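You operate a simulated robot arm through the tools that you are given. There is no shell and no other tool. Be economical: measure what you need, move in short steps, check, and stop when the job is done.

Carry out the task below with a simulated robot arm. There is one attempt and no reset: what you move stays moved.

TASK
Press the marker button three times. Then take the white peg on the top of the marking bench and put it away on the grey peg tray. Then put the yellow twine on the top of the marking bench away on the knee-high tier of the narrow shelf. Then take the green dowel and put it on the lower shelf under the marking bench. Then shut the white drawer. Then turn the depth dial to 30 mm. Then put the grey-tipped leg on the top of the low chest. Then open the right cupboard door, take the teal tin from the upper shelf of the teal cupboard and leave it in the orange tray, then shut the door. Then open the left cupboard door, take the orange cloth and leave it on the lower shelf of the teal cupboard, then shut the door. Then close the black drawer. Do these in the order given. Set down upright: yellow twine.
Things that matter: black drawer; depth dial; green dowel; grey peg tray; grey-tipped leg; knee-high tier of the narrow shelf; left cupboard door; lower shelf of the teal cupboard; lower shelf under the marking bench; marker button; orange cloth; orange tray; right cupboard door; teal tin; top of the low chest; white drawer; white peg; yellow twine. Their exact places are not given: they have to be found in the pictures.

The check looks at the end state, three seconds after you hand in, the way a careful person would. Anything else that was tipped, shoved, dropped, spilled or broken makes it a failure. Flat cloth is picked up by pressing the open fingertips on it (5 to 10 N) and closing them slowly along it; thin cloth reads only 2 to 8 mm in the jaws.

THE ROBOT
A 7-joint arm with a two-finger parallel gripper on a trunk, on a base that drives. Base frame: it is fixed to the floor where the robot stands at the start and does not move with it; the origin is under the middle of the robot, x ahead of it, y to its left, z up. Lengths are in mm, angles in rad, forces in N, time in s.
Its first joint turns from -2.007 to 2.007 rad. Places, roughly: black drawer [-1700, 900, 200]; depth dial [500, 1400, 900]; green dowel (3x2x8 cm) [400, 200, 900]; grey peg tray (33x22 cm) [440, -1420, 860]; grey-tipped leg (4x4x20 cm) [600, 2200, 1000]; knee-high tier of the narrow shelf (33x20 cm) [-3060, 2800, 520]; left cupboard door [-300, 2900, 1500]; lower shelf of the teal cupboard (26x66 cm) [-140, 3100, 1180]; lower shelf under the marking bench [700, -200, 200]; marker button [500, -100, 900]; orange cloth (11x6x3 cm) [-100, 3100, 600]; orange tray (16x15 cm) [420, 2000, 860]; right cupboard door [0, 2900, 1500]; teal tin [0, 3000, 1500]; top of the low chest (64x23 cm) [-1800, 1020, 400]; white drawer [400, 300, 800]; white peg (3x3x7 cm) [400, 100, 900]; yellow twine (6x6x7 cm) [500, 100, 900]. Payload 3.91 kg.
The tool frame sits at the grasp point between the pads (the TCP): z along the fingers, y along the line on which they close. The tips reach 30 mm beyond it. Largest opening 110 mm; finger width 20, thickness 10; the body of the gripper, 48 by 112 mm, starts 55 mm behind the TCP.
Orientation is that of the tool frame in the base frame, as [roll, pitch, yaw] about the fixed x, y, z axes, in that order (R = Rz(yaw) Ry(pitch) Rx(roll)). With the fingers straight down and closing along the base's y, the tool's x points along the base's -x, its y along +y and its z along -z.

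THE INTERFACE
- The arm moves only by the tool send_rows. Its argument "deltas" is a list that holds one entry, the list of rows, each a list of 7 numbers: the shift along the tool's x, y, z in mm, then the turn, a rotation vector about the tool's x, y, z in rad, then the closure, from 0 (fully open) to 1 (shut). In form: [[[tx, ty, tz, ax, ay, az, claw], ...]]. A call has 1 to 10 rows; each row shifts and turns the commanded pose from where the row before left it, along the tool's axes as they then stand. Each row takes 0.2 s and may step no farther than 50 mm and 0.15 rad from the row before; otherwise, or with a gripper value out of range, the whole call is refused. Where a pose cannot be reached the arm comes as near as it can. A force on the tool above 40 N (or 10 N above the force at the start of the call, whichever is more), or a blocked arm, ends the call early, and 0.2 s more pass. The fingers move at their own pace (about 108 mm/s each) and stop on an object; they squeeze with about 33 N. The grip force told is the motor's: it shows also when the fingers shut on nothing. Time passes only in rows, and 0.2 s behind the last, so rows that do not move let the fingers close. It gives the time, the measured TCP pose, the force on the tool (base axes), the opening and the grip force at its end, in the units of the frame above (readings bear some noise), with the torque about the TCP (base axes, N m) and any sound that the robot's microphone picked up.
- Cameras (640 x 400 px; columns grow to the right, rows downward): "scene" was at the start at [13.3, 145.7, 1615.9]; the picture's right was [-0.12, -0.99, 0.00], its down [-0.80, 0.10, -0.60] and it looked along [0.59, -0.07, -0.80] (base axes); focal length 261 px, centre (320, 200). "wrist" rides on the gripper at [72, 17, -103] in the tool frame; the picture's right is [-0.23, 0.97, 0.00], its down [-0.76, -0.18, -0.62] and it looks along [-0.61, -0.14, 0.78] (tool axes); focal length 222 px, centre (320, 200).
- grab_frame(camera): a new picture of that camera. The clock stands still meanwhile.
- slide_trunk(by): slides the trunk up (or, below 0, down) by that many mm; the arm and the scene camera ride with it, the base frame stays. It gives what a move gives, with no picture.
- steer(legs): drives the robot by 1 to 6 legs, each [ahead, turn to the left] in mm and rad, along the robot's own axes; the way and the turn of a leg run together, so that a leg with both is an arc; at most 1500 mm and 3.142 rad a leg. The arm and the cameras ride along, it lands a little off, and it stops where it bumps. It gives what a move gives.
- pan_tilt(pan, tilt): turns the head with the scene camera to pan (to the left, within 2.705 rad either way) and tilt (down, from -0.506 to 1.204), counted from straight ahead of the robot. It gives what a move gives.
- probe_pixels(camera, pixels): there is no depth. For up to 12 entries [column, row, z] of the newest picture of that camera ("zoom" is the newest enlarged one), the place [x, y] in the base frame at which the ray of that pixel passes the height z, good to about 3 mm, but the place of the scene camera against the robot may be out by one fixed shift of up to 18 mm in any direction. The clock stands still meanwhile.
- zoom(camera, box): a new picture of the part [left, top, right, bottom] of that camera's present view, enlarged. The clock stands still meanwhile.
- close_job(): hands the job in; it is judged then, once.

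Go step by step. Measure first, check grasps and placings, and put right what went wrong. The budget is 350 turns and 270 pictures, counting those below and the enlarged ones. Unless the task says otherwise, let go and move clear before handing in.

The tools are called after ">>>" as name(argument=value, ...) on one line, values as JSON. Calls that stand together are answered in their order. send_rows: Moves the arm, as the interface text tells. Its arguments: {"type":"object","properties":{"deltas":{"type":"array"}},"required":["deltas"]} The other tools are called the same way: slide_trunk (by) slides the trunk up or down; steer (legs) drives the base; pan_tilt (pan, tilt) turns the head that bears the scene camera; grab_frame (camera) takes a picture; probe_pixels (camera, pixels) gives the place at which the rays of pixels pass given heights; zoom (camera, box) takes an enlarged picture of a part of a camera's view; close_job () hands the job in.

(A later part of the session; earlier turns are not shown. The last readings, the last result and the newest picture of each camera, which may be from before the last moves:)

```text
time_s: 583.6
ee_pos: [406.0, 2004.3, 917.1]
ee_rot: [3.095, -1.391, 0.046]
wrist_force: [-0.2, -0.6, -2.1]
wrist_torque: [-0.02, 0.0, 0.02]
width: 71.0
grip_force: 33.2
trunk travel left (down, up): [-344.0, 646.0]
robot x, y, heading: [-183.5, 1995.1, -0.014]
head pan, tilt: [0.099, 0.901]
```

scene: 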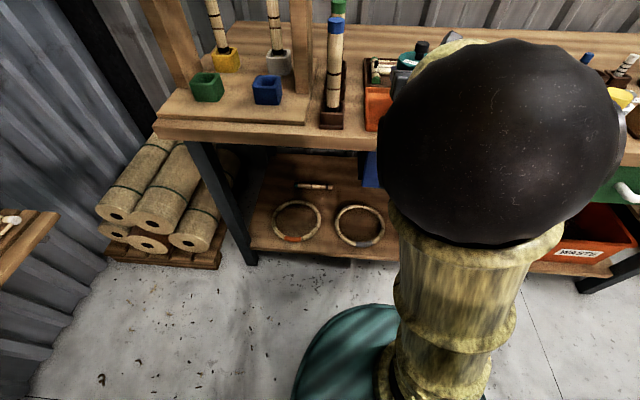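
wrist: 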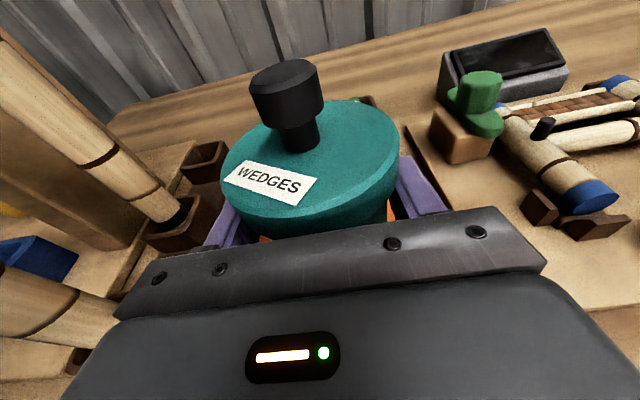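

>>> slide_trunk(by=-3)

>>> slide_trunk(by=-2)

>>> slide_trunk(by=-2)

```text
time_s: 584.1
ee_pos: [405.7, 2003.4, 915.6]
ee_rot: [3.098, -1.393, 0.044]
wrist_force: [1.9, 0.4, 4.6]
wrist_torque: [0.16, 0.4, -0.01]
width: 71.2
grip_force: 32.6
trunk travel left (down, up): [-341.0, 649.0]
robot x, y, heading: [-189.2, 1996.2, -0.014]
head pan, tilt: [0.099, 0.901]
```

```text
time_s: 584.7
ee_pos: [407.6, 2003.7, 915.5]
ee_rot: [3.103, -1.398, 0.039]
wrist_force: [5.6, 0.9, 25.4]
wrist_torque: [0.45, 1.53, -0.12]
width: 70.9
grip_force: 33.3
trunk travel left (down, up): [-339.0, 651.0]
robot x, y, heading: [-183.6, 1990.8, -0.007]
head pan, tilt: [0.099, 0.901]
```

```text
time_s: 585.1
ee_pos: [406.0, 2002.2, 916.8]
ee_rot: [3.118, -1.402, 0.026]
wrist_force: [-5.2, 0.5, 10.3]
wrist_torque: [0.18, 1.01, 0.08]
width: 71.3
grip_force: 32.9
trunk travel left (down, up): [-338.0, 652.0]
robot x, y, heading: [-182.8, 1994.2, -0.006]
head pan, tilt: [0.099, 0.901]
stopped: the force on the tool passed its limit (the readings are from after the stop); the commanded pose is now the measured one
```

Contact on the tray floor. Release and withdraw straight back.

>>> send_rows(deltas=[[[1, 0, 0, 0, 0, 0, 0.3], [0, 0, 0, 0, 0, 0, 0.15], [0, 0, 0, 0, 0, 0, 0.1], [0, 0, 0, 0, 0, 0, 0.1]]])

>>> steer(legs=[[-200, 0]])

>>> grab_frame(camera="wrist")

```text
time_s: 586.1
ee_pos: [406.3, 2004.2, 916.3]
ee_rot: [3.105, -1.399, 0.035]
wrist_force: [-1.4, -0.8, 2.9]
wrist_torque: [0.02, 0.26, 0.05]
width: 99.2
grip_force: 0.1
trunk travel left (down, up): [-338.0, 652.0]
robot x, y, heading: [-182.8, 1992.4, -0.006]
head pan, tilt: [0.099, 0.901]
```

```text
time_s: 587.7
ee_pos: [205.5, 2006.0, 915.5]
ee_rot: [3.107, -1.399, 0.036]
wrist_force: [0.3, 0.1, 0.0]
wrist_torque: [0.0, 0.01, -0.01]
width: 99.2
grip_force: 0.1
trunk travel left (down, up): [-338.0, 652.0]
robot x, y, heading: [-384.0, 1999.9, -0.012]
head pan, tilt: [0.099, 0.901]
```

```text
81 pictures are left
```

wrist: 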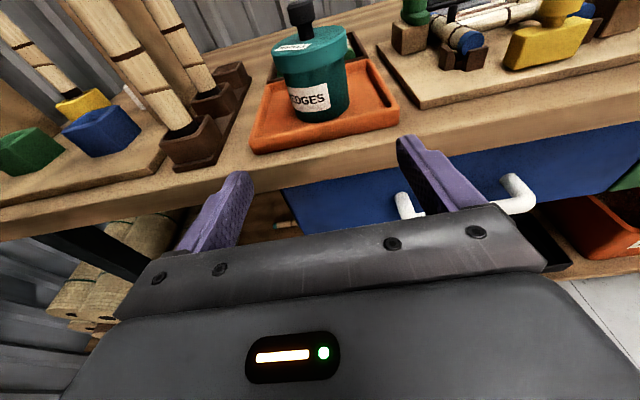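

The teal tin is in the orange tray. Now raise up and drive round to push the right door shut from its outer side.

>>> slide_trunk(by=400)

>>> slide_trunk(by=120)

>>> steer(legs=[[0, -0.25], [330, 0.0], [0, 1.0]])

>>> pan_tilt(pan=0.3, tilt=0.4)

>>> grab_frame(camera="scene")

```text
time_s: 591.5
ee_pos: [206.1, 2005.6, 1316.1]
ee_rot: [3.106, -1.399, 0.035]
wrist_force: [0.1, -0.1, 0.3]
wrist_torque: [0.01, -0.02, 0.03]
width: 98.8
grip_force: 0.0
trunk travel left (down, up): [-738.0, 252.0]
robot x, y, heading: [-388.5, 1996.6, -0.013]
head pan, tilt: [0.099, 0.901]
```

```text
time_s: 593.0
ee_pos: [205.3, 2005.9, 1437.3]
ee_rot: [3.108, -1.4, 0.035]
wrist_force: [-0.5, 0.8, -0.2]
wrist_torque: [-0.02, -0.03, -0.02]
width: 99.1
grip_force: 0.1
trunk travel left (down, up): [-858.0, 132.0]
robot x, y, heading: [-391.7, 1990.1, -0.014]
head pan, tilt: [0.099, 0.901]
```

```text
time_s: 598.6
ee_pos: [354.5, 2329.8, 1435.2]
ee_rot: [3.106, -1.401, 0.797]
wrist_force: [-0.2, -0.1, -0.6]
wrist_torque: [-0.02, 0.01, -0.02]
width: 99.0
grip_force: 0.2
trunk travel left (down, up): [-858.0, 132.0]
robot x, y, heading: [-65.2, 1914.5, 0.749]
head pan, tilt: [0.099, 0.901]
```

```text
time_s: 599.5
ee_pos: [355.2, 2329.8, 1435.9]
ee_rot: [3.108, -1.399, 0.795]
wrist_force: [-1.0, -0.5, -0.1]
wrist_torque: [-0.01, 0.03, 0.0]
width: 98.9
grip_force: 0.1
trunk travel left (down, up): [-858.0, 132.0]
robot x, y, heading: [-65.4, 1910.0, 0.754]
head pan, tilt: [0.3, 0.4]
```

```text
80 pictures are left
```

scene: 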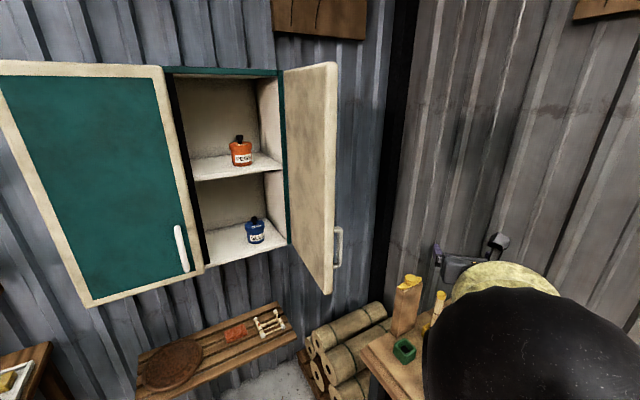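

Move the arm 340 mm to the right in the robot frame, then turn left to face the cupboard with the tool on the outer side of the open door.

>>> send_rows(deltas=[[[0, 48, 0, 0, 0, 0, 1], [0, 48, 0, 0, 0, 0, 1], [0, 48, 0, 0, 0, 0, 1], [0, 48, 0, 0, 0, 0, 1], [0, 48, 0, 0, 0, 0, 1], [0, 48, 0, 0, 0, 0, 1], [0, 48, 0, 0, 0, 0, 1], [0, 0, 0, 0, 0, 0, 1]]])

>>> steer(legs=[[0, 0.815]])

```text
time_s: 601.3
ee_pos: [551.8, 2079.9, 1456.0]
ee_rot: [3.104, -1.399, 0.8]
wrist_force: [-0.4, 0.4, -0.4]
wrist_torque: [0.02, 0.02, 0.03]
width: 0.0
grip_force: 32.2
out of reach, approached as far as the arm can: row 1, 2
trunk travel left (down, up): [-858.0, 132.0]
robot x, y, heading: [-63.2, 1911.6, 0.752]
head pan, tilt: [0.3, 0.4]
```

```text
time_s: 603.9
ee_pos: [239.8, 2476.6, 1455.4]
ee_rot: [3.107, -1.399, 1.608]
wrist_force: [0.1, 0.8, 0.5]
wrist_torque: [-0.02, 0.02, 0.0]
width: 0.0
grip_force: 32.9
trunk travel left (down, up): [-858.0, 132.0]
robot x, y, heading: [-67.8, 1912.4, 1.568]
head pan, tilt: [0.3, 0.4]
```

>>> send_rows(deltas=[[[0, 25, 0, 0, 0, 0, 1], [0, 0, 0, 0, 0, 0, 1]]])

>>> steer(legs=[[190, 0]])

>>> grab_frame(camera="wrist")

>>> pan_tilt(pan=-0.2, tilt=0.3)

>>> grab_frame(camera="scene")

```text
time_s: 604.5
ee_pos: [263.1, 2475.6, 1455.3]
ee_rot: [3.1, -1.4, 1.613]
wrist_force: [-0.2, 0.6, 0.8]
wrist_torque: [-0.01, 0.02, -0.03]
width: 0.0
grip_force: 33.0
trunk travel left (down, up): [-858.0, 132.0]
robot x, y, heading: [-70.0, 1914.8, 1.561]
head pan, tilt: [0.3, 0.4]
```

```text
time_s: 606.0
ee_pos: [266.8, 2665.0, 1455.5]
ee_rot: [3.106, -1.4, 1.606]
wrist_force: [0.3, 0.0, -0.8]
wrist_torque: [-0.02, 0.02, 0.03]
width: 0.1
grip_force: 32.8
trunk travel left (down, up): [-858.0, 132.0]
robot x, y, heading: [-66.0, 2103.9, 1.564]
head pan, tilt: [0.3, 0.4]
```

```text
79 pictures are left
```

wrist: 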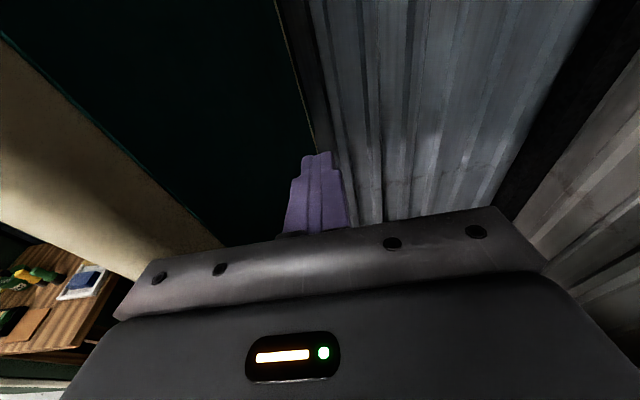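

```text
time_s: 606.9
ee_pos: [265.1, 2665.4, 1453.8]
ee_rot: [3.107, -1.399, 1.607]
wrist_force: [0.5, 0.6, -0.3]
wrist_torque: [0.02, 0.01, -0.03]
width: 0.0
grip_force: 32.9
trunk travel left (down, up): [-858.0, 132.0]
robot x, y, heading: [-66.2, 2102.8, 1.564]
head pan, tilt: [-0.201, 0.3]
```

```text
78 pictures are left
```

scene: 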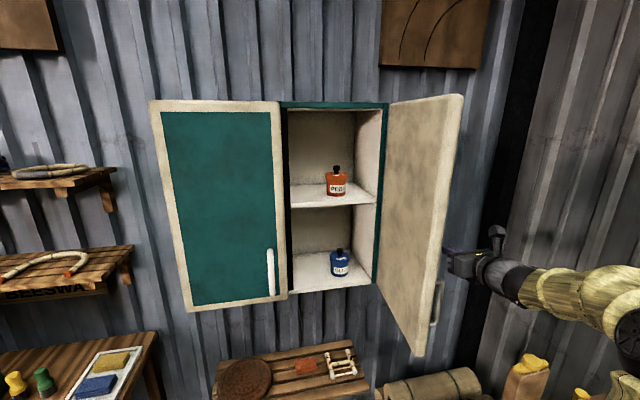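

The tool is beside the door's outer face. Sweep left to swing it closed.

>>> send_rows(deltas=[[[0, -35, 0, 0, 0, 0, 1], [0, -35, 0, 0, 0, 0, 1], [0, -35, 0, 0, 0, 0, 1], [0, -35, 0, 0, 0, 0, 1], [0, -35, 5, 0, 0, 0, 1], [1.8, -33, 10, 0, 0, 0, 1], [0, 0, 0, 0, 0, 0, 1]]])

>>> grab_frame(camera="scene")

```text
time_s: 608.5
ee_pos: [60.3, 2681.0, 1453.1]
ee_rot: [3.108, -1.4, 1.606]
wrist_force: [0.7, 0.3, 0.5]
wrist_torque: [-0.03, -0.02, 0.01]
width: 0.1
grip_force: 33.0
trunk travel left (down, up): [-858.0, 132.0]
robot x, y, heading: [-61.7, 2106.0, 1.564]
head pan, tilt: [-0.201, 0.3]
```

```text
77 pictures are left
```

scene: 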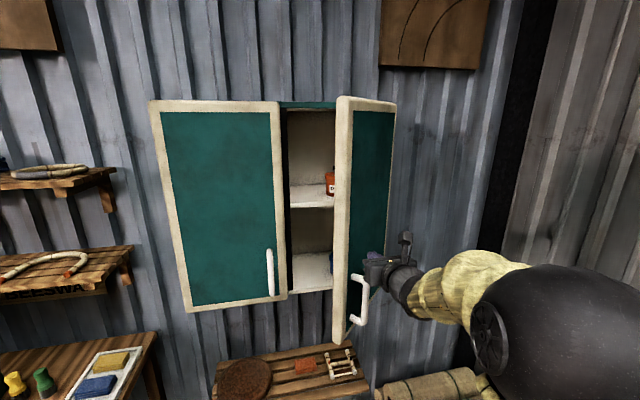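

>>> send_rows(deltas=[[[5.6, -32, 31, 0, 0, 0, 1], [5.6, -32, 31, 0, 0, 0, 1], [5.6, -32, 31, 0, 0, 0, 1], [7, -17, 40, 0, 0, 0, 1], [7, -17, 40, 0, 0, 0, 1], [0, 0, 0, 0, 0, 0, 1]]])

>>> grab_frame(camera="scene")

```text
time_s: 609.9
ee_pos: [-72.1, 2851.4, 1453.7]
ee_rot: [3.105, -1.401, 1.609]
wrist_force: [0.0, 0.2, 0.4]
wrist_torque: [0.04, -0.01, -0.04]
width: 0.1
grip_force: 32.5
trunk travel left (down, up): [-858.0, 132.0]
robot x, y, heading: [-65.9, 2108.6, 1.565]
head pan, tilt: [-0.201, 0.3]
```

```text
76 pictures are left
```

scene: 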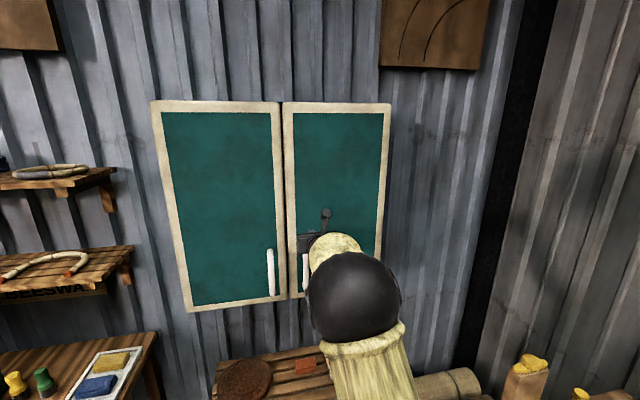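

Nearly shut. Push forward gently until it stops.

>>> send_rows(deltas=[[[4, 0, 22, 0, 0, 0, 1], [4, 0, 20, 0, 0, 0, 1], [2, 0, 11, 0, 0, 0, 1], [2, 0, 10, 0, 0, 0, 1], [2, 0, 10, 0, 0, 0, 1], [2, 0, 10, 0, 0, 0, 1]]])

```text
time_s: 610.8
ee_pos: [-73.5, 2901.2, 1455.7]
ee_rot: [3.101, -1.396, 1.613]
wrist_force: [-1.9, -32.4, 0.1]
wrist_torque: [0.14, -0.16, 0.05]
width: 0.1
grip_force: 32.9
trunk travel left (down, up): [-858.0, 132.0]
robot x, y, heading: [-65.1, 2099.8, 1.562]
head pan, tilt: [-0.201, 0.3]
stopped in row 4: the force on the tool passed its limit (the readings are from after the stop); the commanded pose is now the measured one
```

The right door is shut (32 N stop at tip y≈2931). Now go for the left door handle (bar x≈-193): back off, shift left, lower.

>>> send_rows(deltas=[[[-7, 0, -40, 0, 0, 0, 1], [-7, 0, -40, 0, 0, 0, 0.6], [0, -40, 0, 0, 0, 0, 0.35], [0, -40, 0, 0, 0, 0, 0.35], [0, -40, 0, 0, 0, 0, 0.35], [0, 0, 0, 0, 0, 0, 0.35]]])

>>> slide_trunk(by=-160)

>>> grab_frame(camera="wrist")

```text
time_s: 612.2
ee_pos: [-191.6, 2828.5, 1449.0]
ee_rot: [3.114, -1.391, 1.597]
wrist_force: [0.7, 0.1, 0.7]
wrist_torque: [-0.03, 0.01, 0.01]
width: 71.3
grip_force: 0.0
trunk travel left (down, up): [-858.0, 132.0]
robot x, y, heading: [-66.9, 2099.6, 1.565]
head pan, tilt: [-0.201, 0.3]
```

```text
time_s: 614.1
ee_pos: [-193.8, 2829.0, 1288.2]
ee_rot: [3.107, -1.389, 1.605]
wrist_force: [-0.7, 0.3, -1.2]
wrist_torque: [0.01, -0.01, 0.0]
width: 71.7
grip_force: 0.1
trunk travel left (down, up): [-698.0, 292.0]
robot x, y, heading: [-65.5, 2105.3, 1.561]
head pan, tilt: [-0.201, 0.3]
```

```text
75 pictures are left
```

wrist: 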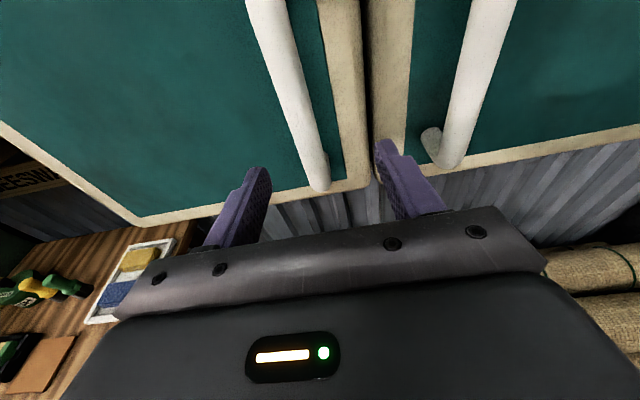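

Same picture as for the right handle. Shift left 6, forward 64, and close.

>>> send_rows(deltas=[[[5.8, -6, 31.5, 0, 0, 0, 0.35], [5.8, 0, 31.5, 0, 0, 0, 0.35], [0, 0, 0, 0, 0, 0, 0.5], [0, 0, 0, 0, 0, 0, 0.65], [0, 0, 0, 0, 0, 0, 0.8], [0, 0, 0, 0, 0, 0, 1], [0, 0, 0, 0, 0, 0, 1]]])

```text
time_s: 615.7
ee_pos: [-202.0, 2891.8, 1287.2]
ee_rot: [3.111, -1.39, 1.605]
wrist_force: [-6.0, -0.2, 0.9]
wrist_torque: [-0.07, 0.5, 0.1]
width: 19.7
grip_force: 45.1
trunk travel left (down, up): [-698.0, 292.0]
robot x, y, heading: [-65.0, 2101.3, 1.563]
head pan, tilt: [-0.201, 0.3]
```

Gripped. Pull along the mirrored arc (hinge ≈(-489,2964)).

>>> send_rows(deltas=[[[-4.3, -8.5, -23.6, -0.05, 0, 0, 1], [-4.3, -7.3, -24, -0.05, 0, 0, 1], [-4.3, -10.2, -23.5, -0.05, 0, 0, 1], [-4.3, -8.9, -24, -0.05, 0, 0, 1], [0, 0, 0, 0, 0, 0, 1]]])

>>> send_rows(deltas=[[[-4.1, -11.6, -22.6, -0.05, 0, 0, 1], [-4.1, -10.5, -23.2, -0.05, 0, 0, 1], [0, 0, 0, 0, 0, 0, 1]]])

```text
time_s: 616.9
ee_pos: [-242.7, 2800.1, 1288.3]
ee_rot: [2.91, -1.394, 1.605]
wrist_force: [-2.8, 5.4, 17.8]
wrist_torque: [0.15, 1.01, -0.21]
width: 20.4
grip_force: 45.2
trunk travel left (down, up): [-698.0, 292.0]
robot x, y, heading: [-67.6, 2102.4, 1.561]
head pan, tilt: [-0.201, 0.3]
```

```text
time_s: 617.7
ee_pos: [-275.6, 2759.6, 1286.9]
ee_rot: [2.803, -1.392, 1.609]
wrist_force: [-7.8, 7.5, 26.6]
wrist_torque: [0.03, 1.05, -0.06]
width: 20.8
grip_force: 44.9
trunk travel left (down, up): [-698.0, 292.0]
robot x, y, heading: [-66.3, 2101.1, 1.565]
head pan, tilt: [-0.201, 0.3]
```

>>> send_rows(deltas=[[[-0.9, -13.7, -21.4, 0, 0, 0, 1], [-3.9, -13.7, -21.4, 0, 0, 0, 1], [-3.4, -17.1, -18.8, 0, 0, 0, 1], [-3.4, -17.1, -18.8, 0, 0, 0, 1], [-1.5, -20.2, -15.7, 0, 0, 0, 1], [-2.8, -20.2, -15.7, 0, 0, 0, 1], [0, 0, 0, 0, 0, 0, 1]]])

>>> send_rows(deltas=[[[-2.1, -23, -11.9, 0, 0, 0, 1], [-2.1, -23, -11.9, 0, 0, 0, 1], [0, 0, 0, 0, 0, 0, 1]]])

>>> pan_tilt(pan=0.1, tilt=0.4)

>>> grab_frame(camera="scene")

```text
time_s: 619.3
ee_pos: [-403.7, 2678.4, 1284.1]
ee_rot: [2.811, -1.391, 1.599]
wrist_force: [2.4, -8.4, 9.3]
wrist_torque: [0.12, 1.01, 0.05]
width: 20.8
grip_force: 44.9
trunk travel left (down, up): [-698.0, 292.0]
robot x, y, heading: [-68.7, 2104.2, 1.563]
head pan, tilt: [-0.201, 0.3]
```

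```text
time_s: 620.1
ee_pos: [-453.9, 2668.5, 1282.8]
ee_rot: [2.814, -1.394, 1.601]
wrist_force: [-0.9, -3.0, 21.0]
wrist_torque: [-0.03, 0.95, 0.21]
width: 20.8
grip_force: 45.3
trunk travel left (down, up): [-698.0, 292.0]
robot x, y, heading: [-64.8, 2098.7, 1.565]
head pan, tilt: [-0.201, 0.3]
```

```text
time_s: 620.9
ee_pos: [-453.3, 2669.7, 1284.4]
ee_rot: [2.816, -1.396, 1.595]
wrist_force: [-0.4, 2.2, 28.6]
wrist_torque: [0.11, 1.0, 0.05]
width: 20.7
grip_force: 44.9
trunk travel left (down, up): [-698.0, 292.0]
robot x, y, heading: [-63.6, 2102.0, 1.562]
head pan, tilt: [0.099, 0.4]
```

```text
74 pictures are left
```

scene: 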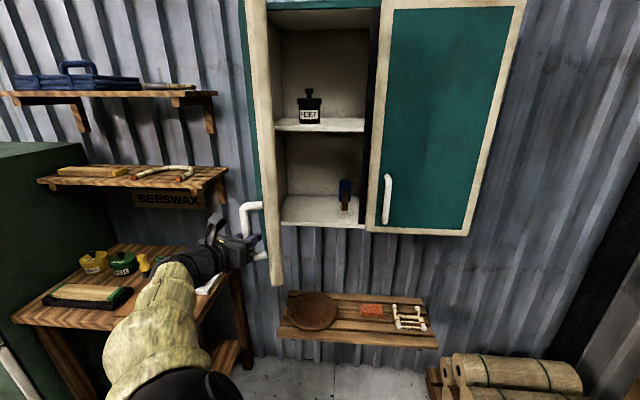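

Left door open ~80°. Release the handle, withdraw, and come back to the middle.

>>> send_rows(deltas=[[[0, 0, 0, 0, 0, 0, 0.6], [0, 0, 0, 0, 0, 0, 0.4], [0, 0, 0, 0, 0, 0, 0.3], [-7, 0, -40, 0, 0, 0, 0.3], [-7, 0, -40, 0, 0, 0, 0.3], [-7, 0, -40, 0, 0, 0, 0.3], [-7, 0, -40, 0, 0, 0, 0.3], [0, 0, 0, 0.1, 0, 0, 0.3], [0, 0, 0, 0.1, 0, 0, 0.3], [0, 0, 0, 0.1, 0, 0, 0.3]]])

>>> send_rows(deltas=[[[0, 45, 0, 0, 0, 0, 0], [0, 45, 0, 0, 0, 0, 0], [0, 45, 0, 0, 0, 0, 0], [0, 45, 0, 0, 0, 0, 0], [0, 45, 0, 0, 0, 0, 0], [0, 45, 0, 0, 0, 0, 0], [0, 45, 0, 0, 0, 0, 0], [0, 0, 0, 0, 0, 0, 0]]])

>>> zoom(camera="scene", box=[240, 80, 460, 360])

```text
time_s: 623.1
ee_pos: [-501.1, 2516.2, 1280.6]
ee_rot: [3.112, -1.389, 1.605]
wrist_force: [-0.1, 0.6, -0.2]
wrist_torque: [0.02, 0.05, 0.01]
width: 77.0
grip_force: 0.1
trunk travel left (down, up): [-698.0, 292.0]
robot x, y, heading: [-64.5, 2099.8, 1.563]
head pan, tilt: [0.099, 0.4]
```

```text
time_s: 624.9
ee_pos: [-185.3, 2513.9, 1283.1]
ee_rot: [3.107, -1.39, 1.606]
wrist_force: [-0.4, -0.4, -0.8]
wrist_torque: [0.0, 0.02, 0.03]
width: 109.8
grip_force: 0.1
trunk travel left (down, up): [-698.0, 292.0]
robot x, y, heading: [-62.6, 2102.2, 1.563]
head pan, tilt: [0.099, 0.4]
```

```text
1.43 times, centred on (350, 220) of scene
```

zoom: 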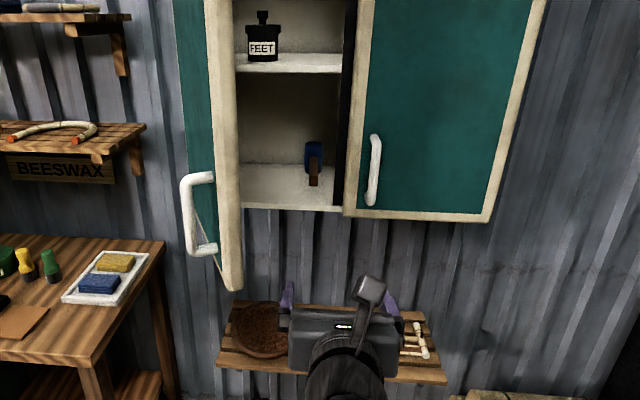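

>>> probe_pixels(camera="scene", pixels=[[372, 311, 610], [360, 305, 610], [383, 306, 610], [361, 317, 610], [384, 318, 610], [395, 325, 610], [285, 330, 610], [310, 312, 610], [412, 317, 610], [338, 312, 620]])

>>> send_rows(deltas=[[[0, 0, 0, 0, -0.145, 0, 0], [0, 0, 0, 0, -0.145, 0, 0], [0, 0, 0, 0, -0.145, 0, 0], [0, 0, 0, 0, -0.145, 0, 0], [0, 0, 0, 0, -0.145, 0, 0], [0, 0, 0, 0, -0.145, 0, 0], [0, 0, 0, 0, 0, 0, 0]]])

>>> slide_trunk(by=-400)

```text
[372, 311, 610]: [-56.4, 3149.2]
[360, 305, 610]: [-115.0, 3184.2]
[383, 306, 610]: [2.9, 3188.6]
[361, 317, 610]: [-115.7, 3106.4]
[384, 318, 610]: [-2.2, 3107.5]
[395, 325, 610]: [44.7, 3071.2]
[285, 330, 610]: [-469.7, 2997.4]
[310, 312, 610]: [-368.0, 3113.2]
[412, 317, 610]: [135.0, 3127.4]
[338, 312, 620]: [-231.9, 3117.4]
```

```text
time_s: 626.5
ee_pos: [-185.4, 2514.1, 1283.6]
ee_rot: [3.135, -0.518, 1.577]
wrist_force: [-0.1, -0.7, 0.8]
wrist_torque: [-0.04, -0.01, -0.01]
width: 110.0
grip_force: 0.0
trunk travel left (down, up): [-698.0, 292.0]
robot x, y, heading: [-65.7, 2101.1, 1.56]
head pan, tilt: [0.099, 0.4]
```

```text
time_s: 630.3
ee_pos: [-186.1, 2515.7, 882.9]
ee_rot: [3.134, -0.521, 1.576]
wrist_force: [-0.1, 0.3, 0.6]
wrist_torque: [-0.02, -0.02, -0.05]
width: 110.1
grip_force: 0.0
trunk travel left (down, up): [-298.0, 692.0]
robot x, y, heading: [-63.8, 2102.6, 1.564]
head pan, tilt: [0.099, 0.4]
```

Cloth is around [-58,3147] on the slatted shelf. Lower more and drive forward 380 under the cupboard.

>>> slide_trunk(by=-130)

>>> steer(legs=[[370, 0]])

>>> grab_frame(camera="wrist")

>>> grab_frame(camera="scene")

```text
time_s: 631.9
ee_pos: [-186.3, 2514.5, 751.7]
ee_rot: [3.135, -0.52, 1.576]
wrist_force: [0.6, 0.0, 0.4]
wrist_torque: [0.0, 0.02, 0.0]
width: 110.0
grip_force: 0.0
trunk travel left (down, up): [-168.0, 822.0]
robot x, y, heading: [-63.9, 2099.4, 1.56]
head pan, tilt: [0.099, 0.4]
```

```text
time_s: 634.2
ee_pos: [-186.2, 2881.4, 753.1]
ee_rot: [3.135, -0.52, 1.579]
wrist_force: [0.4, -0.6, -0.7]
wrist_torque: [-0.01, -0.01, 0.01]
width: 110.1
grip_force: 0.0
trunk travel left (down, up): [-168.0, 822.0]
robot x, y, heading: [-60.3, 2473.0, 1.563]
head pan, tilt: [0.099, 0.4]
```

```text
72 pictures are left
```

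wrist: 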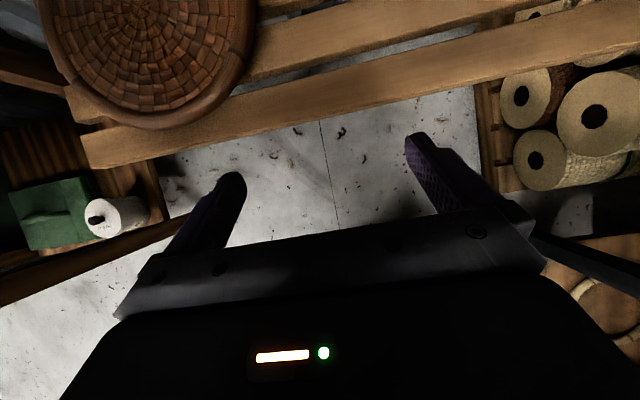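

```text
71 pictures are left
```

scene: 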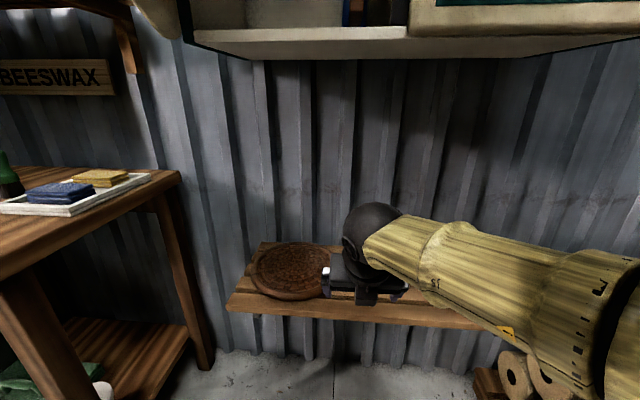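

>>> send_rows(deltas=[[[26, 35, 15, 0, 0, 0, 0], [26, 35, 15, 0, 0, 0, 0], [26, 35, 15, 0, 0, 0, 0], [26, 18, 15, 0, 0, 0, 0], [0, 0, 0, 0, 0, 0, 0]]])

>>> grab_frame(camera="wrist")

```text
time_s: 635.4
ee_pos: [-63.1, 3003.0, 753.1]
ee_rot: [3.13, -0.52, 1.58]
wrist_force: [-1.7, -0.2, 0.1]
wrist_torque: [0.02, -0.13, -0.09]
width: 110.1
grip_force: 0.0
trunk travel left (down, up): [-168.0, 822.0]
robot x, y, heading: [-63.3, 2467.2, 1.566]
head pan, tilt: [0.099, 0.4]
```

```text
70 pictures are left
```

wrist: 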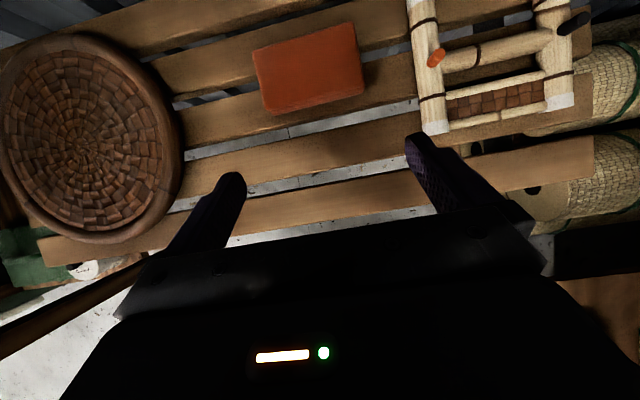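

>>> probe_pixels(camera="wrist", pixels=[[253, 50, 620], [350, 22, 620], [365, 92, 620], [268, 113, 620], [268, 113, 600], [365, 92, 600], [310, 65, 620], [430, 135, 620], [180, 160, 630], [240, 230, 600], [550, 140, 600]])

>>> zoom(camera="wrist", box=[220, 0, 400, 130])

```text
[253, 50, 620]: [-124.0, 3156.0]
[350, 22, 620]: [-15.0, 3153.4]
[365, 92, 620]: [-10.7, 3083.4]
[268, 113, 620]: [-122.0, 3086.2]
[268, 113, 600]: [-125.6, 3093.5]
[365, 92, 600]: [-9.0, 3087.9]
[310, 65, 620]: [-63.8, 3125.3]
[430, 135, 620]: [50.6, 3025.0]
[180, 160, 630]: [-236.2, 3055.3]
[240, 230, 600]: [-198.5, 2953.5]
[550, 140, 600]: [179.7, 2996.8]
```

```text
3.08 times, centred on (310, 65) of wrist
```

zoom: 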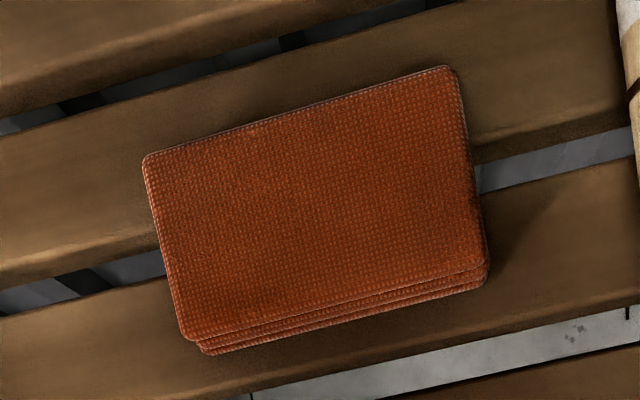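

It is a folded orange cloth pad, ~110×62 mm, centre [-66,3121]. Tilt closer to vertical (15°) and move above it with 80 mm opening.

>>> send_rows(deltas=[[[0, 0, 0, 0, -0.13, 0, 0.27], [0, 0, 0, 0, -0.13, 0, 0.27], [30.5, -1, 29, 0, 0, 0, 0.27], [30.5, -1, 29, 0, 0, 0, 0.27], [30.5, -1, 29, 0, 0, 0, 0.27], [0, 0, 0, 0, 0, 0, 0.27]]])

>>> grab_frame(camera="wrist")

>>> grab_frame(camera="scene")

```text
time_s: 636.8
ee_pos: [-31.7, 2964.5, 711.6]
ee_rot: [3.134, -0.261, 1.576]
wrist_force: [-0.5, -0.5, -0.2]
wrist_torque: [0.01, 0.01, 0.01]
width: 80.6
grip_force: 0.1
out of reach, approached as far as the arm can: row 1, 2, 3, 4, 5
trunk travel left (down, up): [-168.0, 822.0]
robot x, y, heading: [-62.8, 2470.4, 1.564]
head pan, tilt: [0.099, 0.4]
```

```text
68 pictures are left
```

wrist: 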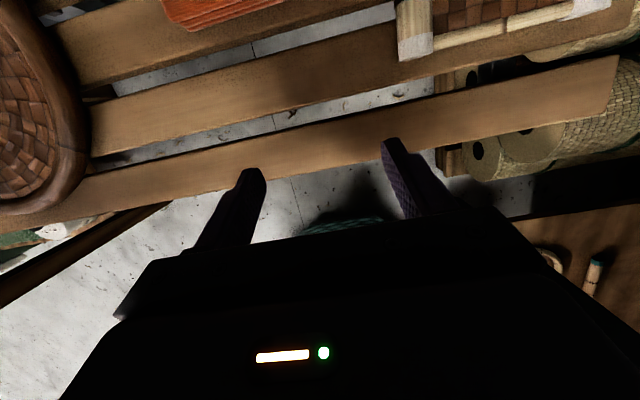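

```text
67 pictures are left
```

scene: 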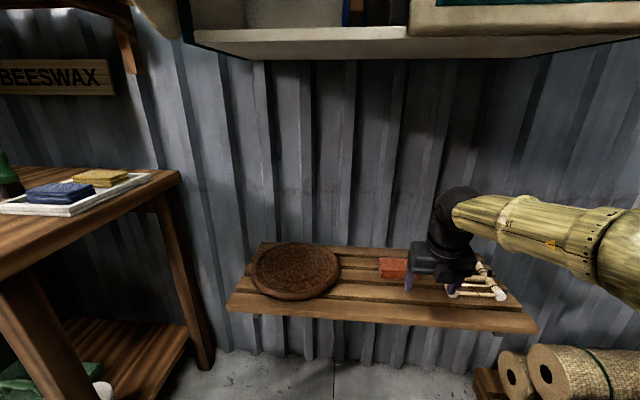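

The arm hit its reach limit; drive 125 mm closer and re-aim.

>>> steer(legs=[[125, 0]])

>>> grab_frame(camera="wrist")

```text
time_s: 638.2
ee_pos: [-30.0, 3080.2, 715.1]
ee_rot: [3.137, -0.265, 1.576]
wrist_force: [-0.3, 0.0, -0.6]
wrist_torque: [0.01, 0.0, 0.01]
width: 80.1
grip_force: 0.2
trunk travel left (down, up): [-168.0, 822.0]
robot x, y, heading: [-64.7, 2588.3, 1.567]
head pan, tilt: [0.099, 0.4]
stopped in leg 1: the robot was blocked; the commanded pose is now the measured one
```

```text
66 pictures are left
```

wrist: 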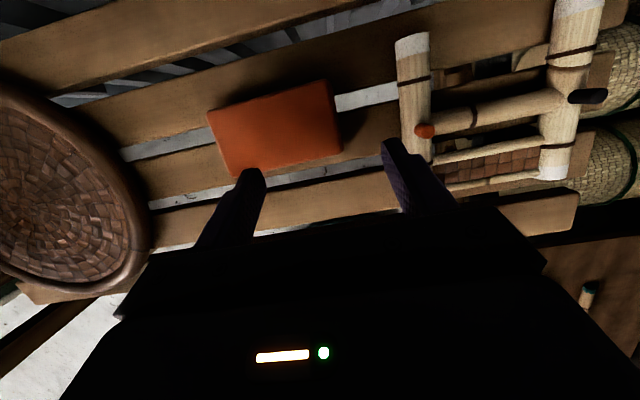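

>>> probe_pixels(camera="wrist", pixels=[[208, 112, 622], [328, 82, 622], [340, 148, 622], [231, 170, 622], [275, 128, 622], [400, 100, 640], [430, 160, 640]])

>>> steer(legs=[[-12, 0]])

```text
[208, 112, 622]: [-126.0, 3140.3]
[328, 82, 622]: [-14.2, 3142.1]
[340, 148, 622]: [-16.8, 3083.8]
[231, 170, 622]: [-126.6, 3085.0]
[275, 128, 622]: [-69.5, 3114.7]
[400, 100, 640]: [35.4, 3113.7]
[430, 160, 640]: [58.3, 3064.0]
```

```text
time_s: 638.9
ee_pos: [-31.2, 3071.4, 712.2]
ee_rot: [3.136, -0.262, 1.576]
wrist_force: [-0.7, -0.2, -0.6]
wrist_torque: [0.02, -0.01, -0.01]
width: 80.8
grip_force: 0.1
trunk travel left (down, up): [-168.0, 822.0]
robot x, y, heading: [-61.9, 2575.1, 1.57]
head pan, tilt: [0.099, 0.4]
```

Cloth centre [-71,3113]. Move over it and down to z≈668.

>>> send_rows(deltas=[[[11, -20, 25, 0, 0, 0, 0.27], [11, -20, 25, 0, 0, 0, 0.27], [0, 0, 0, 0, 0, 0, 0.27]]])

>>> grab_frame(camera="wrist")

```text
time_s: 639.7
ee_pos: [-54.2, 3060.1, 679.2]
ee_rot: [3.137, -0.263, 1.577]
wrist_force: [-0.9, -0.3, 0.5]
wrist_torque: [-0.03, 0.02, -0.02]
width: 80.4
grip_force: 0.1
out of reach, approached as far as the arm can: row 1, 2
trunk travel left (down, up): [-168.0, 822.0]
robot x, y, heading: [-64.4, 2578.8, 1.562]
head pan, tilt: [0.099, 0.4]
```

```text
65 pictures are left
```

wrist: 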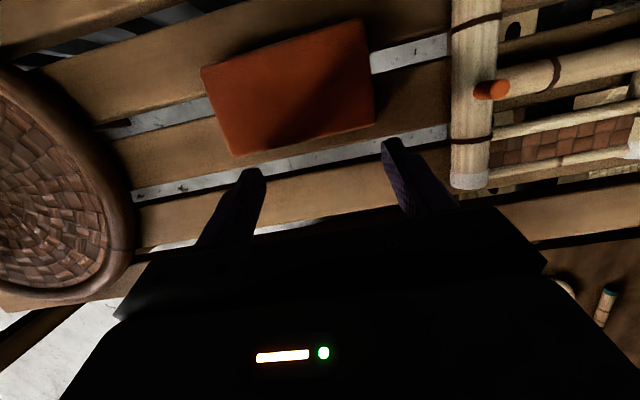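

Near-vertical flipped is at its limit; return to the 30° tilt, which reached fine, and re-aim.

>>> send_rows(deltas=[[[0, 0, -5, 0, 0.13, 0, 0.27], [0, 0, 0, 0, 0.13, 0, 0.27], [16.5, -8, 9.5, 0, 0, 0, 0.27], [16.5, -8, 9.5, 0, 0, 0, 0.27], [0, 0, 0, 0, 0, 0, 0.27]]])

>>> grab_frame(camera="wrist")

```text
time_s: 640.9
ee_pos: [-72.2, 3097.6, 684.5]
ee_rot: [3.135, -0.522, 1.579]
wrist_force: [-0.1, 0.1, 0.1]
wrist_torque: [0.01, -0.02, -0.01]
width: 80.4
grip_force: 0.1
trunk travel left (down, up): [-168.0, 822.0]
robot x, y, heading: [-62.8, 2576.8, 1.568]
head pan, tilt: [0.099, 0.4]
```

```text
64 pictures are left
```

wrist: 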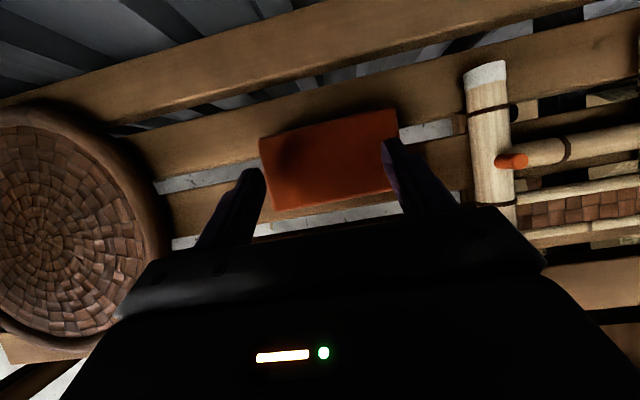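

>>> probe_pixels(camera="wrist", pixels=[[260, 140, 622], [393, 110, 622], [398, 180, 622], [278, 205, 622]])

>>> send_rows(deltas=[[[-7.5, 0, 13, 0, 0, 0, 0.36], [-5, 0, 8.7, 0, 0, 0, 0.36], [0, 0, 0, 0, 0, 0, 0.36]]])

```text
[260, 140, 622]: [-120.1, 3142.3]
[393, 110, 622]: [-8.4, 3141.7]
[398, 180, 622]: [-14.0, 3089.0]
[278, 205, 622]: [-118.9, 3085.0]
```

```text
time_s: 641.4
ee_pos: [-72.2, 3096.6, 678.0]
ee_rot: [3.136, -0.543, 1.577]
wrist_force: [3.0, -8.2, 22.6]
wrist_torque: [-0.08, 0.29, 0.06]
width: 70.2
grip_force: 0.0
out of reach, approached as far as the arm can: row 1, 2
trunk travel left (down, up): [-168.0, 822.0]
robot x, y, heading: [-63.4, 2575.3, 1.574]
head pan, tilt: [0.099, 0.4]
stopped in row 2: the force on the tool passed its limit (the readings are from after the stop); the commanded pose is now the measured one
```

Contact at TCP z≈678, earlier than expected. Look before pressing on.

>>> grab_frame(camera="wrist")

>>> zoom(camera="scene", box=[300, 160, 520, 340])

```text
63 pictures are left
```

wrist: 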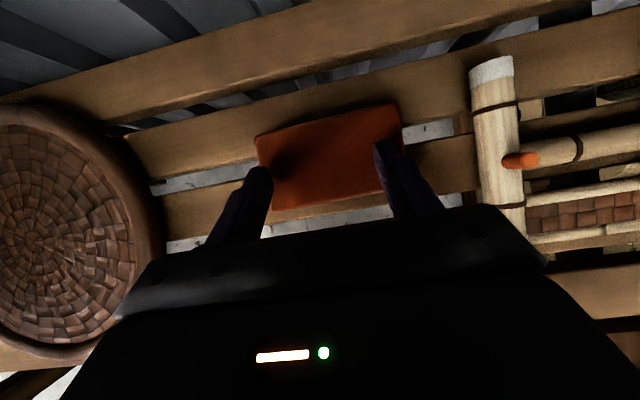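

```text
2.22 times, centred on (410, 250) of scene
```

zoom: 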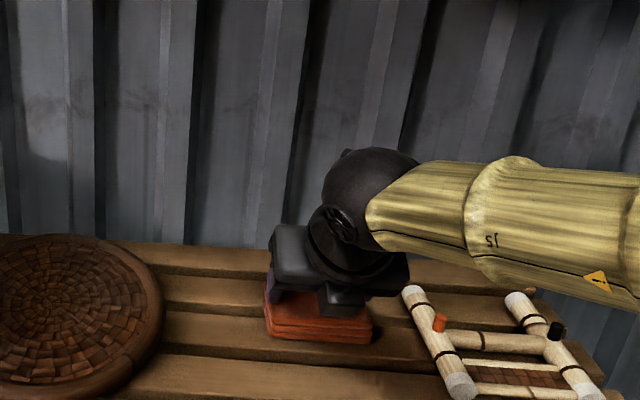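

The tips are at the cloth (its top is ≈z 645). Check the resting force.

>>> send_rows(deltas=[[[0, 0, 0, 0, 0, 0, 0.36], [0, 0, 0, 0, 0, 0, 0.36]]])

>>> probe_pixels(camera="wrist", pixels=[[256, 136, 645], [398, 103, 645], [404, 155, 645], [275, 208, 645], [330, 155, 645], [262, 170, 645], [385, 145, 645]])

```text
time_s: 642.0
ee_pos: [-73.1, 3097.1, 679.7]
ee_rot: [3.134, -0.541, 1.577]
wrist_force: [1.7, -3.5, 32.6]
wrist_torque: [0.15, 0.4, -0.1]
width: 70.4
grip_force: 0.0
trunk travel left (down, up): [-168.0, 822.0]
robot x, y, heading: [-63.0, 2575.4, 1.571]
head pan, tilt: [0.099, 0.4]
```

```text
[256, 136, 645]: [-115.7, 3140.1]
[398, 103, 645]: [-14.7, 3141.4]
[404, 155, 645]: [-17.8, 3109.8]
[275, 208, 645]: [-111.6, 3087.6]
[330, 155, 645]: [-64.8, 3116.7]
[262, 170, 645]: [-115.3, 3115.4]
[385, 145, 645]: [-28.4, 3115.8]
```

>>> send_rows(deltas=[[[1, 0, -1.7, 0, 0, 0, 0.36], [0, 0, 0, 0, 0, 0, 0.36]]])

```text
time_s: 642.6
ee_pos: [-73.0, 3097.2, 678.5]
ee_rot: [3.137, -0.54, 1.579]
wrist_force: [-0.4, 6.0, 21.8]
wrist_torque: [0.33, 0.41, 0.02]
width: 70.3
grip_force: 0.0
trunk travel left (down, up): [-168.0, 822.0]
robot x, y, heading: [-61.6, 2575.4, 1.57]
head pan, tilt: [0.099, 0.4]
```

>>> send_rows(deltas=[[[1.2, 0, -2, 0, 0, 0, 0.36], [0, 0, 0, 0, 0, 0, 0.36]]])

```text
time_s: 643.2
ee_pos: [-71.6, 3095.7, 677.9]
ee_rot: [3.136, -0.532, 1.577]
wrist_force: [-0.9, -0.4, 2.3]
wrist_torque: [-0.01, 0.08, 0.03]
width: 70.6
grip_force: 0.7
trunk travel left (down, up): [-168.0, 822.0]
robot x, y, heading: [-62.9, 2578.2, 1.566]
head pan, tilt: [0.099, 0.4]
```

Now 2 N. Press ~0.8 mm and close slowly along the cloth.

>>> send_rows(deltas=[[[-0.4, 0, 0.7, 0, 0, 0, 0.38], [0, 0, 0, 0, 0, 0, 0.41], [0, 0, 0, 0, 0, 0, 0.44], [0, 0, 0, 0, 0, 0, 0.47], [0, 0, 0, 0, 0, 0, 0.5], [0, 0, 0, 0, 0, 0, 0.53], [0, 0, 0, 0, 0, 0, 0.56]]])

```text
time_s: 644.8
ee_pos: [-72.5, 3096.7, 678.8]
ee_rot: [3.137, -0.537, 1.576]
wrist_force: [0.6, 0.9, -0.2]
wrist_torque: [0.02, -0.02, 0.01]
width: 48.3
grip_force: 0.0
trunk travel left (down, up): [-168.0, 822.0]
robot x, y, heading: [-64.6, 2573.2, 1.57]
head pan, tilt: [0.099, 0.4]
```

Contact was lost; press down again to ~7 N before closing on.

>>> send_rows(deltas=[[[-0.5, 0, 0.9, 0, 0, 0, 0.5], [-0.5, 0, 0.9, 0, 0, 0, 0.45], [0, 0, 0, 0, 0, 0, 0.45]]])

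```text
time_s: 645.6
ee_pos: [-72.9, 3097.6, 677.6]
ee_rot: [3.133, -0.54, 1.579]
wrist_force: [-0.1, -1.2, 11.4]
wrist_torque: [0.04, 0.19, 0.01]
width: 60.2
grip_force: 0.0
trunk travel left (down, up): [-168.0, 822.0]
robot x, y, heading: [-64.3, 2573.3, 1.567]
head pan, tilt: [0.099, 0.4]
```

Pressing at ~11 N with 60 mm open. Close slowly now.

>>> send_rows(deltas=[[[0, 0, 0, 0, 0, 0, 0.5], [0, 0, 0, 0, 0, 0, 0.55], [0, 0, 0, 0, 0, 0, 0.6], [0, 0, 0, 0, 0, 0, 0.65], [0, 0, 0, 0, 0, 0, 0.7]]])

```text
time_s: 646.8
ee_pos: [-73.5, 3096.8, 677.5]
ee_rot: [3.138, -0.54, 1.578]
wrist_force: [-4.3, 1.6, 17.3]
wrist_torque: [0.2, 0.26, 0.07]
width: 37.4
grip_force: 4.2
trunk travel left (down, up): [-168.0, 822.0]
robot x, y, heading: [-64.6, 2577.1, 1.568]
head pan, tilt: [0.099, 0.4]
```

The jaws lag the command with a small grip force: the cloth is bunching. Keep closing.

>>> send_rows(deltas=[[[0, 0, 0, 0, 0, 0, 0.74], [0, 0, 0, 0, 0, 0, 0.78], [0, 0, 0, 0, 0, 0, 0.82], [0, 0, 0, 0, 0, 0, 0.86], [0, 0, 0, 0, 0, 0, 0.9], [0, 0, 0, 0, 0, 0, 0.95], [0, 0, 0, 0, 0, 0, 1], [0, 0, 0, 0, 0, 0, 1], [0, 0, 0, 0, 0, 0, 1]]])

>>> grab_frame(camera="wrist")

```text
time_s: 648.8
ee_pos: [-72.0, 3096.0, 677.9]
ee_rot: [3.136, -0.54, 1.577]
wrist_force: [-5.2, -0.5, 22.8]
wrist_torque: [0.14, 0.18, 0.11]
width: 0.1
grip_force: 33.4
trunk travel left (down, up): [-168.0, 822.0]
robot x, y, heading: [-62.0, 2575.9, 1.563]
head pan, tilt: [0.099, 0.4]
```

```text
61 pictures are left
```

wrist: 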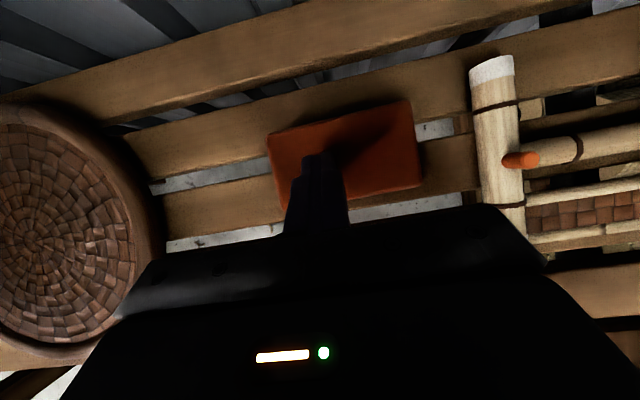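

The pad is stiff and slides out, so it must be gripped on its sides across the 60 mm width. Lift, then turn the tool so that it closes along y.

>>> send_rows(deltas=[[[0.5, 0, -0.9, 0, 0, 0, 0.9], [24, 0, -41, 0, 0, 0, 0.5], [24, 0, -41, 0, 0, 0, 0.2], [0, 0, 0, 0, -0.135, 0, 0.2], [0, 0, 0, 0, -0.135, 0, 0.2], [0, 0, 0, 0, -0.135, 0, 0.2], [0, 0, 0, 0, -0.13, 0, 0.2], [0, 0, 0, 0, 0, 0, 0.2]]])

```text
time_s: 650.6
ee_pos: [-50.1, 3015.1, 767.6]
ee_rot: [3.138, -0.002, 1.578]
wrist_force: [0.7, -0.7, -0.4]
wrist_torque: [0.03, -0.04, 0.0]
width: 87.8
grip_force: 0.1
out of reach, approached as far as the arm can: row 4, 5, 6, 7
trunk travel left (down, up): [-168.0, 822.0]
robot x, y, heading: [-63.1, 2572.6, 1.568]
head pan, tilt: [0.099, 0.4]
```

Vertical now. Turn the tool −1.57 about its axis.

>>> send_rows(deltas=[[[0, 0, 0, 0, 0, -0.149, 0.2], [0, 0, 0, 0, 0, -0.149, 0.2], [0, 0, 0, 0, 0, -0.149, 0.2], [0, 0, 0, 0, 0, -0.149, 0.2], [0, 0, 0, 0, 0, -0.149, 0.2], [0, 0, 0, 0, 0, -0.149, 0.2], [0, 0, 0, 0, 0, -0.149, 0.2], [0, 0, 0, 0, 0, -0.149, 0.2], [0, 0, 0, 0, 0, -0.149, 0.2], [0, 0, 0, 0, 0, -0.149, 0.2]]])

>>> send_rows(deltas=[[[0, 0, 0, 0, 0, -0.08, 0.2], [0, 0, 0, 0, 0, 0, 0.2]]])

>>> grab_frame(camera="wrist")

```text
time_s: 652.8
ee_pos: [-48.3, 3016.1, 769.1]
ee_rot: [3.137, 0.004, 3.065]
wrist_force: [0.2, -0.4, -0.3]
wrist_torque: [0.0, 0.0, 0.01]
width: 88.2
grip_force: 0.1
trunk travel left (down, up): [-168.0, 822.0]
robot x, y, heading: [-62.9, 2577.8, 1.571]
head pan, tilt: [0.099, 0.4]
```

```text
time_s: 653.4
ee_pos: [-48.1, 3017.4, 767.9]
ee_rot: [3.138, 0.005, -3.137]
wrist_force: [0.2, 0.2, 0.9]
wrist_torque: [0.03, -0.02, 0.02]
width: 87.9
grip_force: 0.0
trunk travel left (down, up): [-168.0, 822.0]
robot x, y, heading: [-62.4, 2575.9, 1.567]
head pan, tilt: [0.099, 0.4]
```

```text
60 pictures are left
```

wrist: 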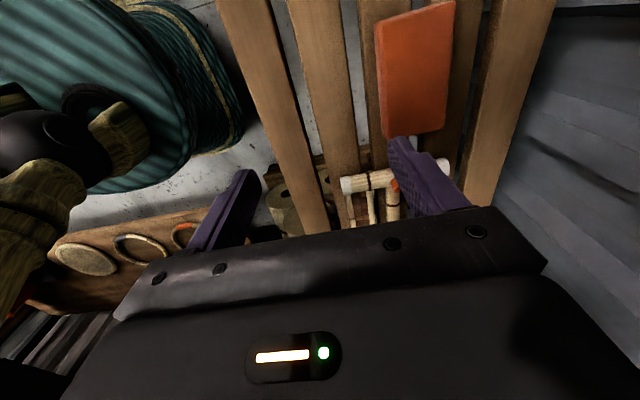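

>>> probe_pixels(camera="wrist", pixels=[[376, 20, 645], [455, 2, 645], [446, 128, 645], [385, 137, 645], [415, 70, 645], [376, 20, 625], [446, 128, 625], [345, 180, 640]])

```text
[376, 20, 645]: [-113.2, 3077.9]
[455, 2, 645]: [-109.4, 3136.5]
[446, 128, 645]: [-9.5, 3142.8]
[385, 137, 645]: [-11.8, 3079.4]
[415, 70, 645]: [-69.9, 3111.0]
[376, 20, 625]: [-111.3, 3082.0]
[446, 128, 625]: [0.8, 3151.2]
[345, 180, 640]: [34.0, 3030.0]
```

Cloth centre [-61,3109], 61 mm across y. Move over it and descend to z≈690.

>>> send_rows(deltas=[[[6, 46, 0, 0, 0, 0, 0.2], [7, 46, 0, 0, 0, 0, 0.2], [0, 0, 40, 0, 0, 0, 0.2], [0, 0, 37, 0, 0, 0, 0.2], [0, 0, 0, 0, 0, 0, 0.2]]])

>>> grab_frame(camera="wrist")

```text
time_s: 654.6
ee_pos: [-48.4, 3012.7, 691.1]
ee_rot: [3.137, 0.002, -3.138]
wrist_force: [-0.2, 1.1, -0.5]
wrist_torque: [0.01, 0.03, 0.04]
width: 87.8
grip_force: 0.1
out of reach, approached as far as the arm can: row 1, 2, 4
trunk travel left (down, up): [-168.0, 822.0]
robot x, y, heading: [-64.0, 2574.5, 1.565]
head pan, tilt: [0.099, 0.4]
```

```text
59 pictures are left
```

wrist: 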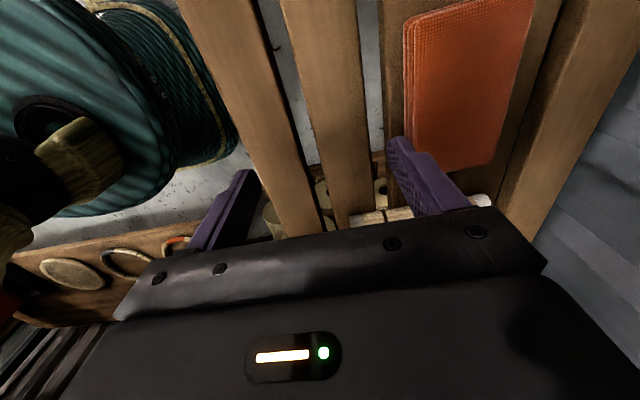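

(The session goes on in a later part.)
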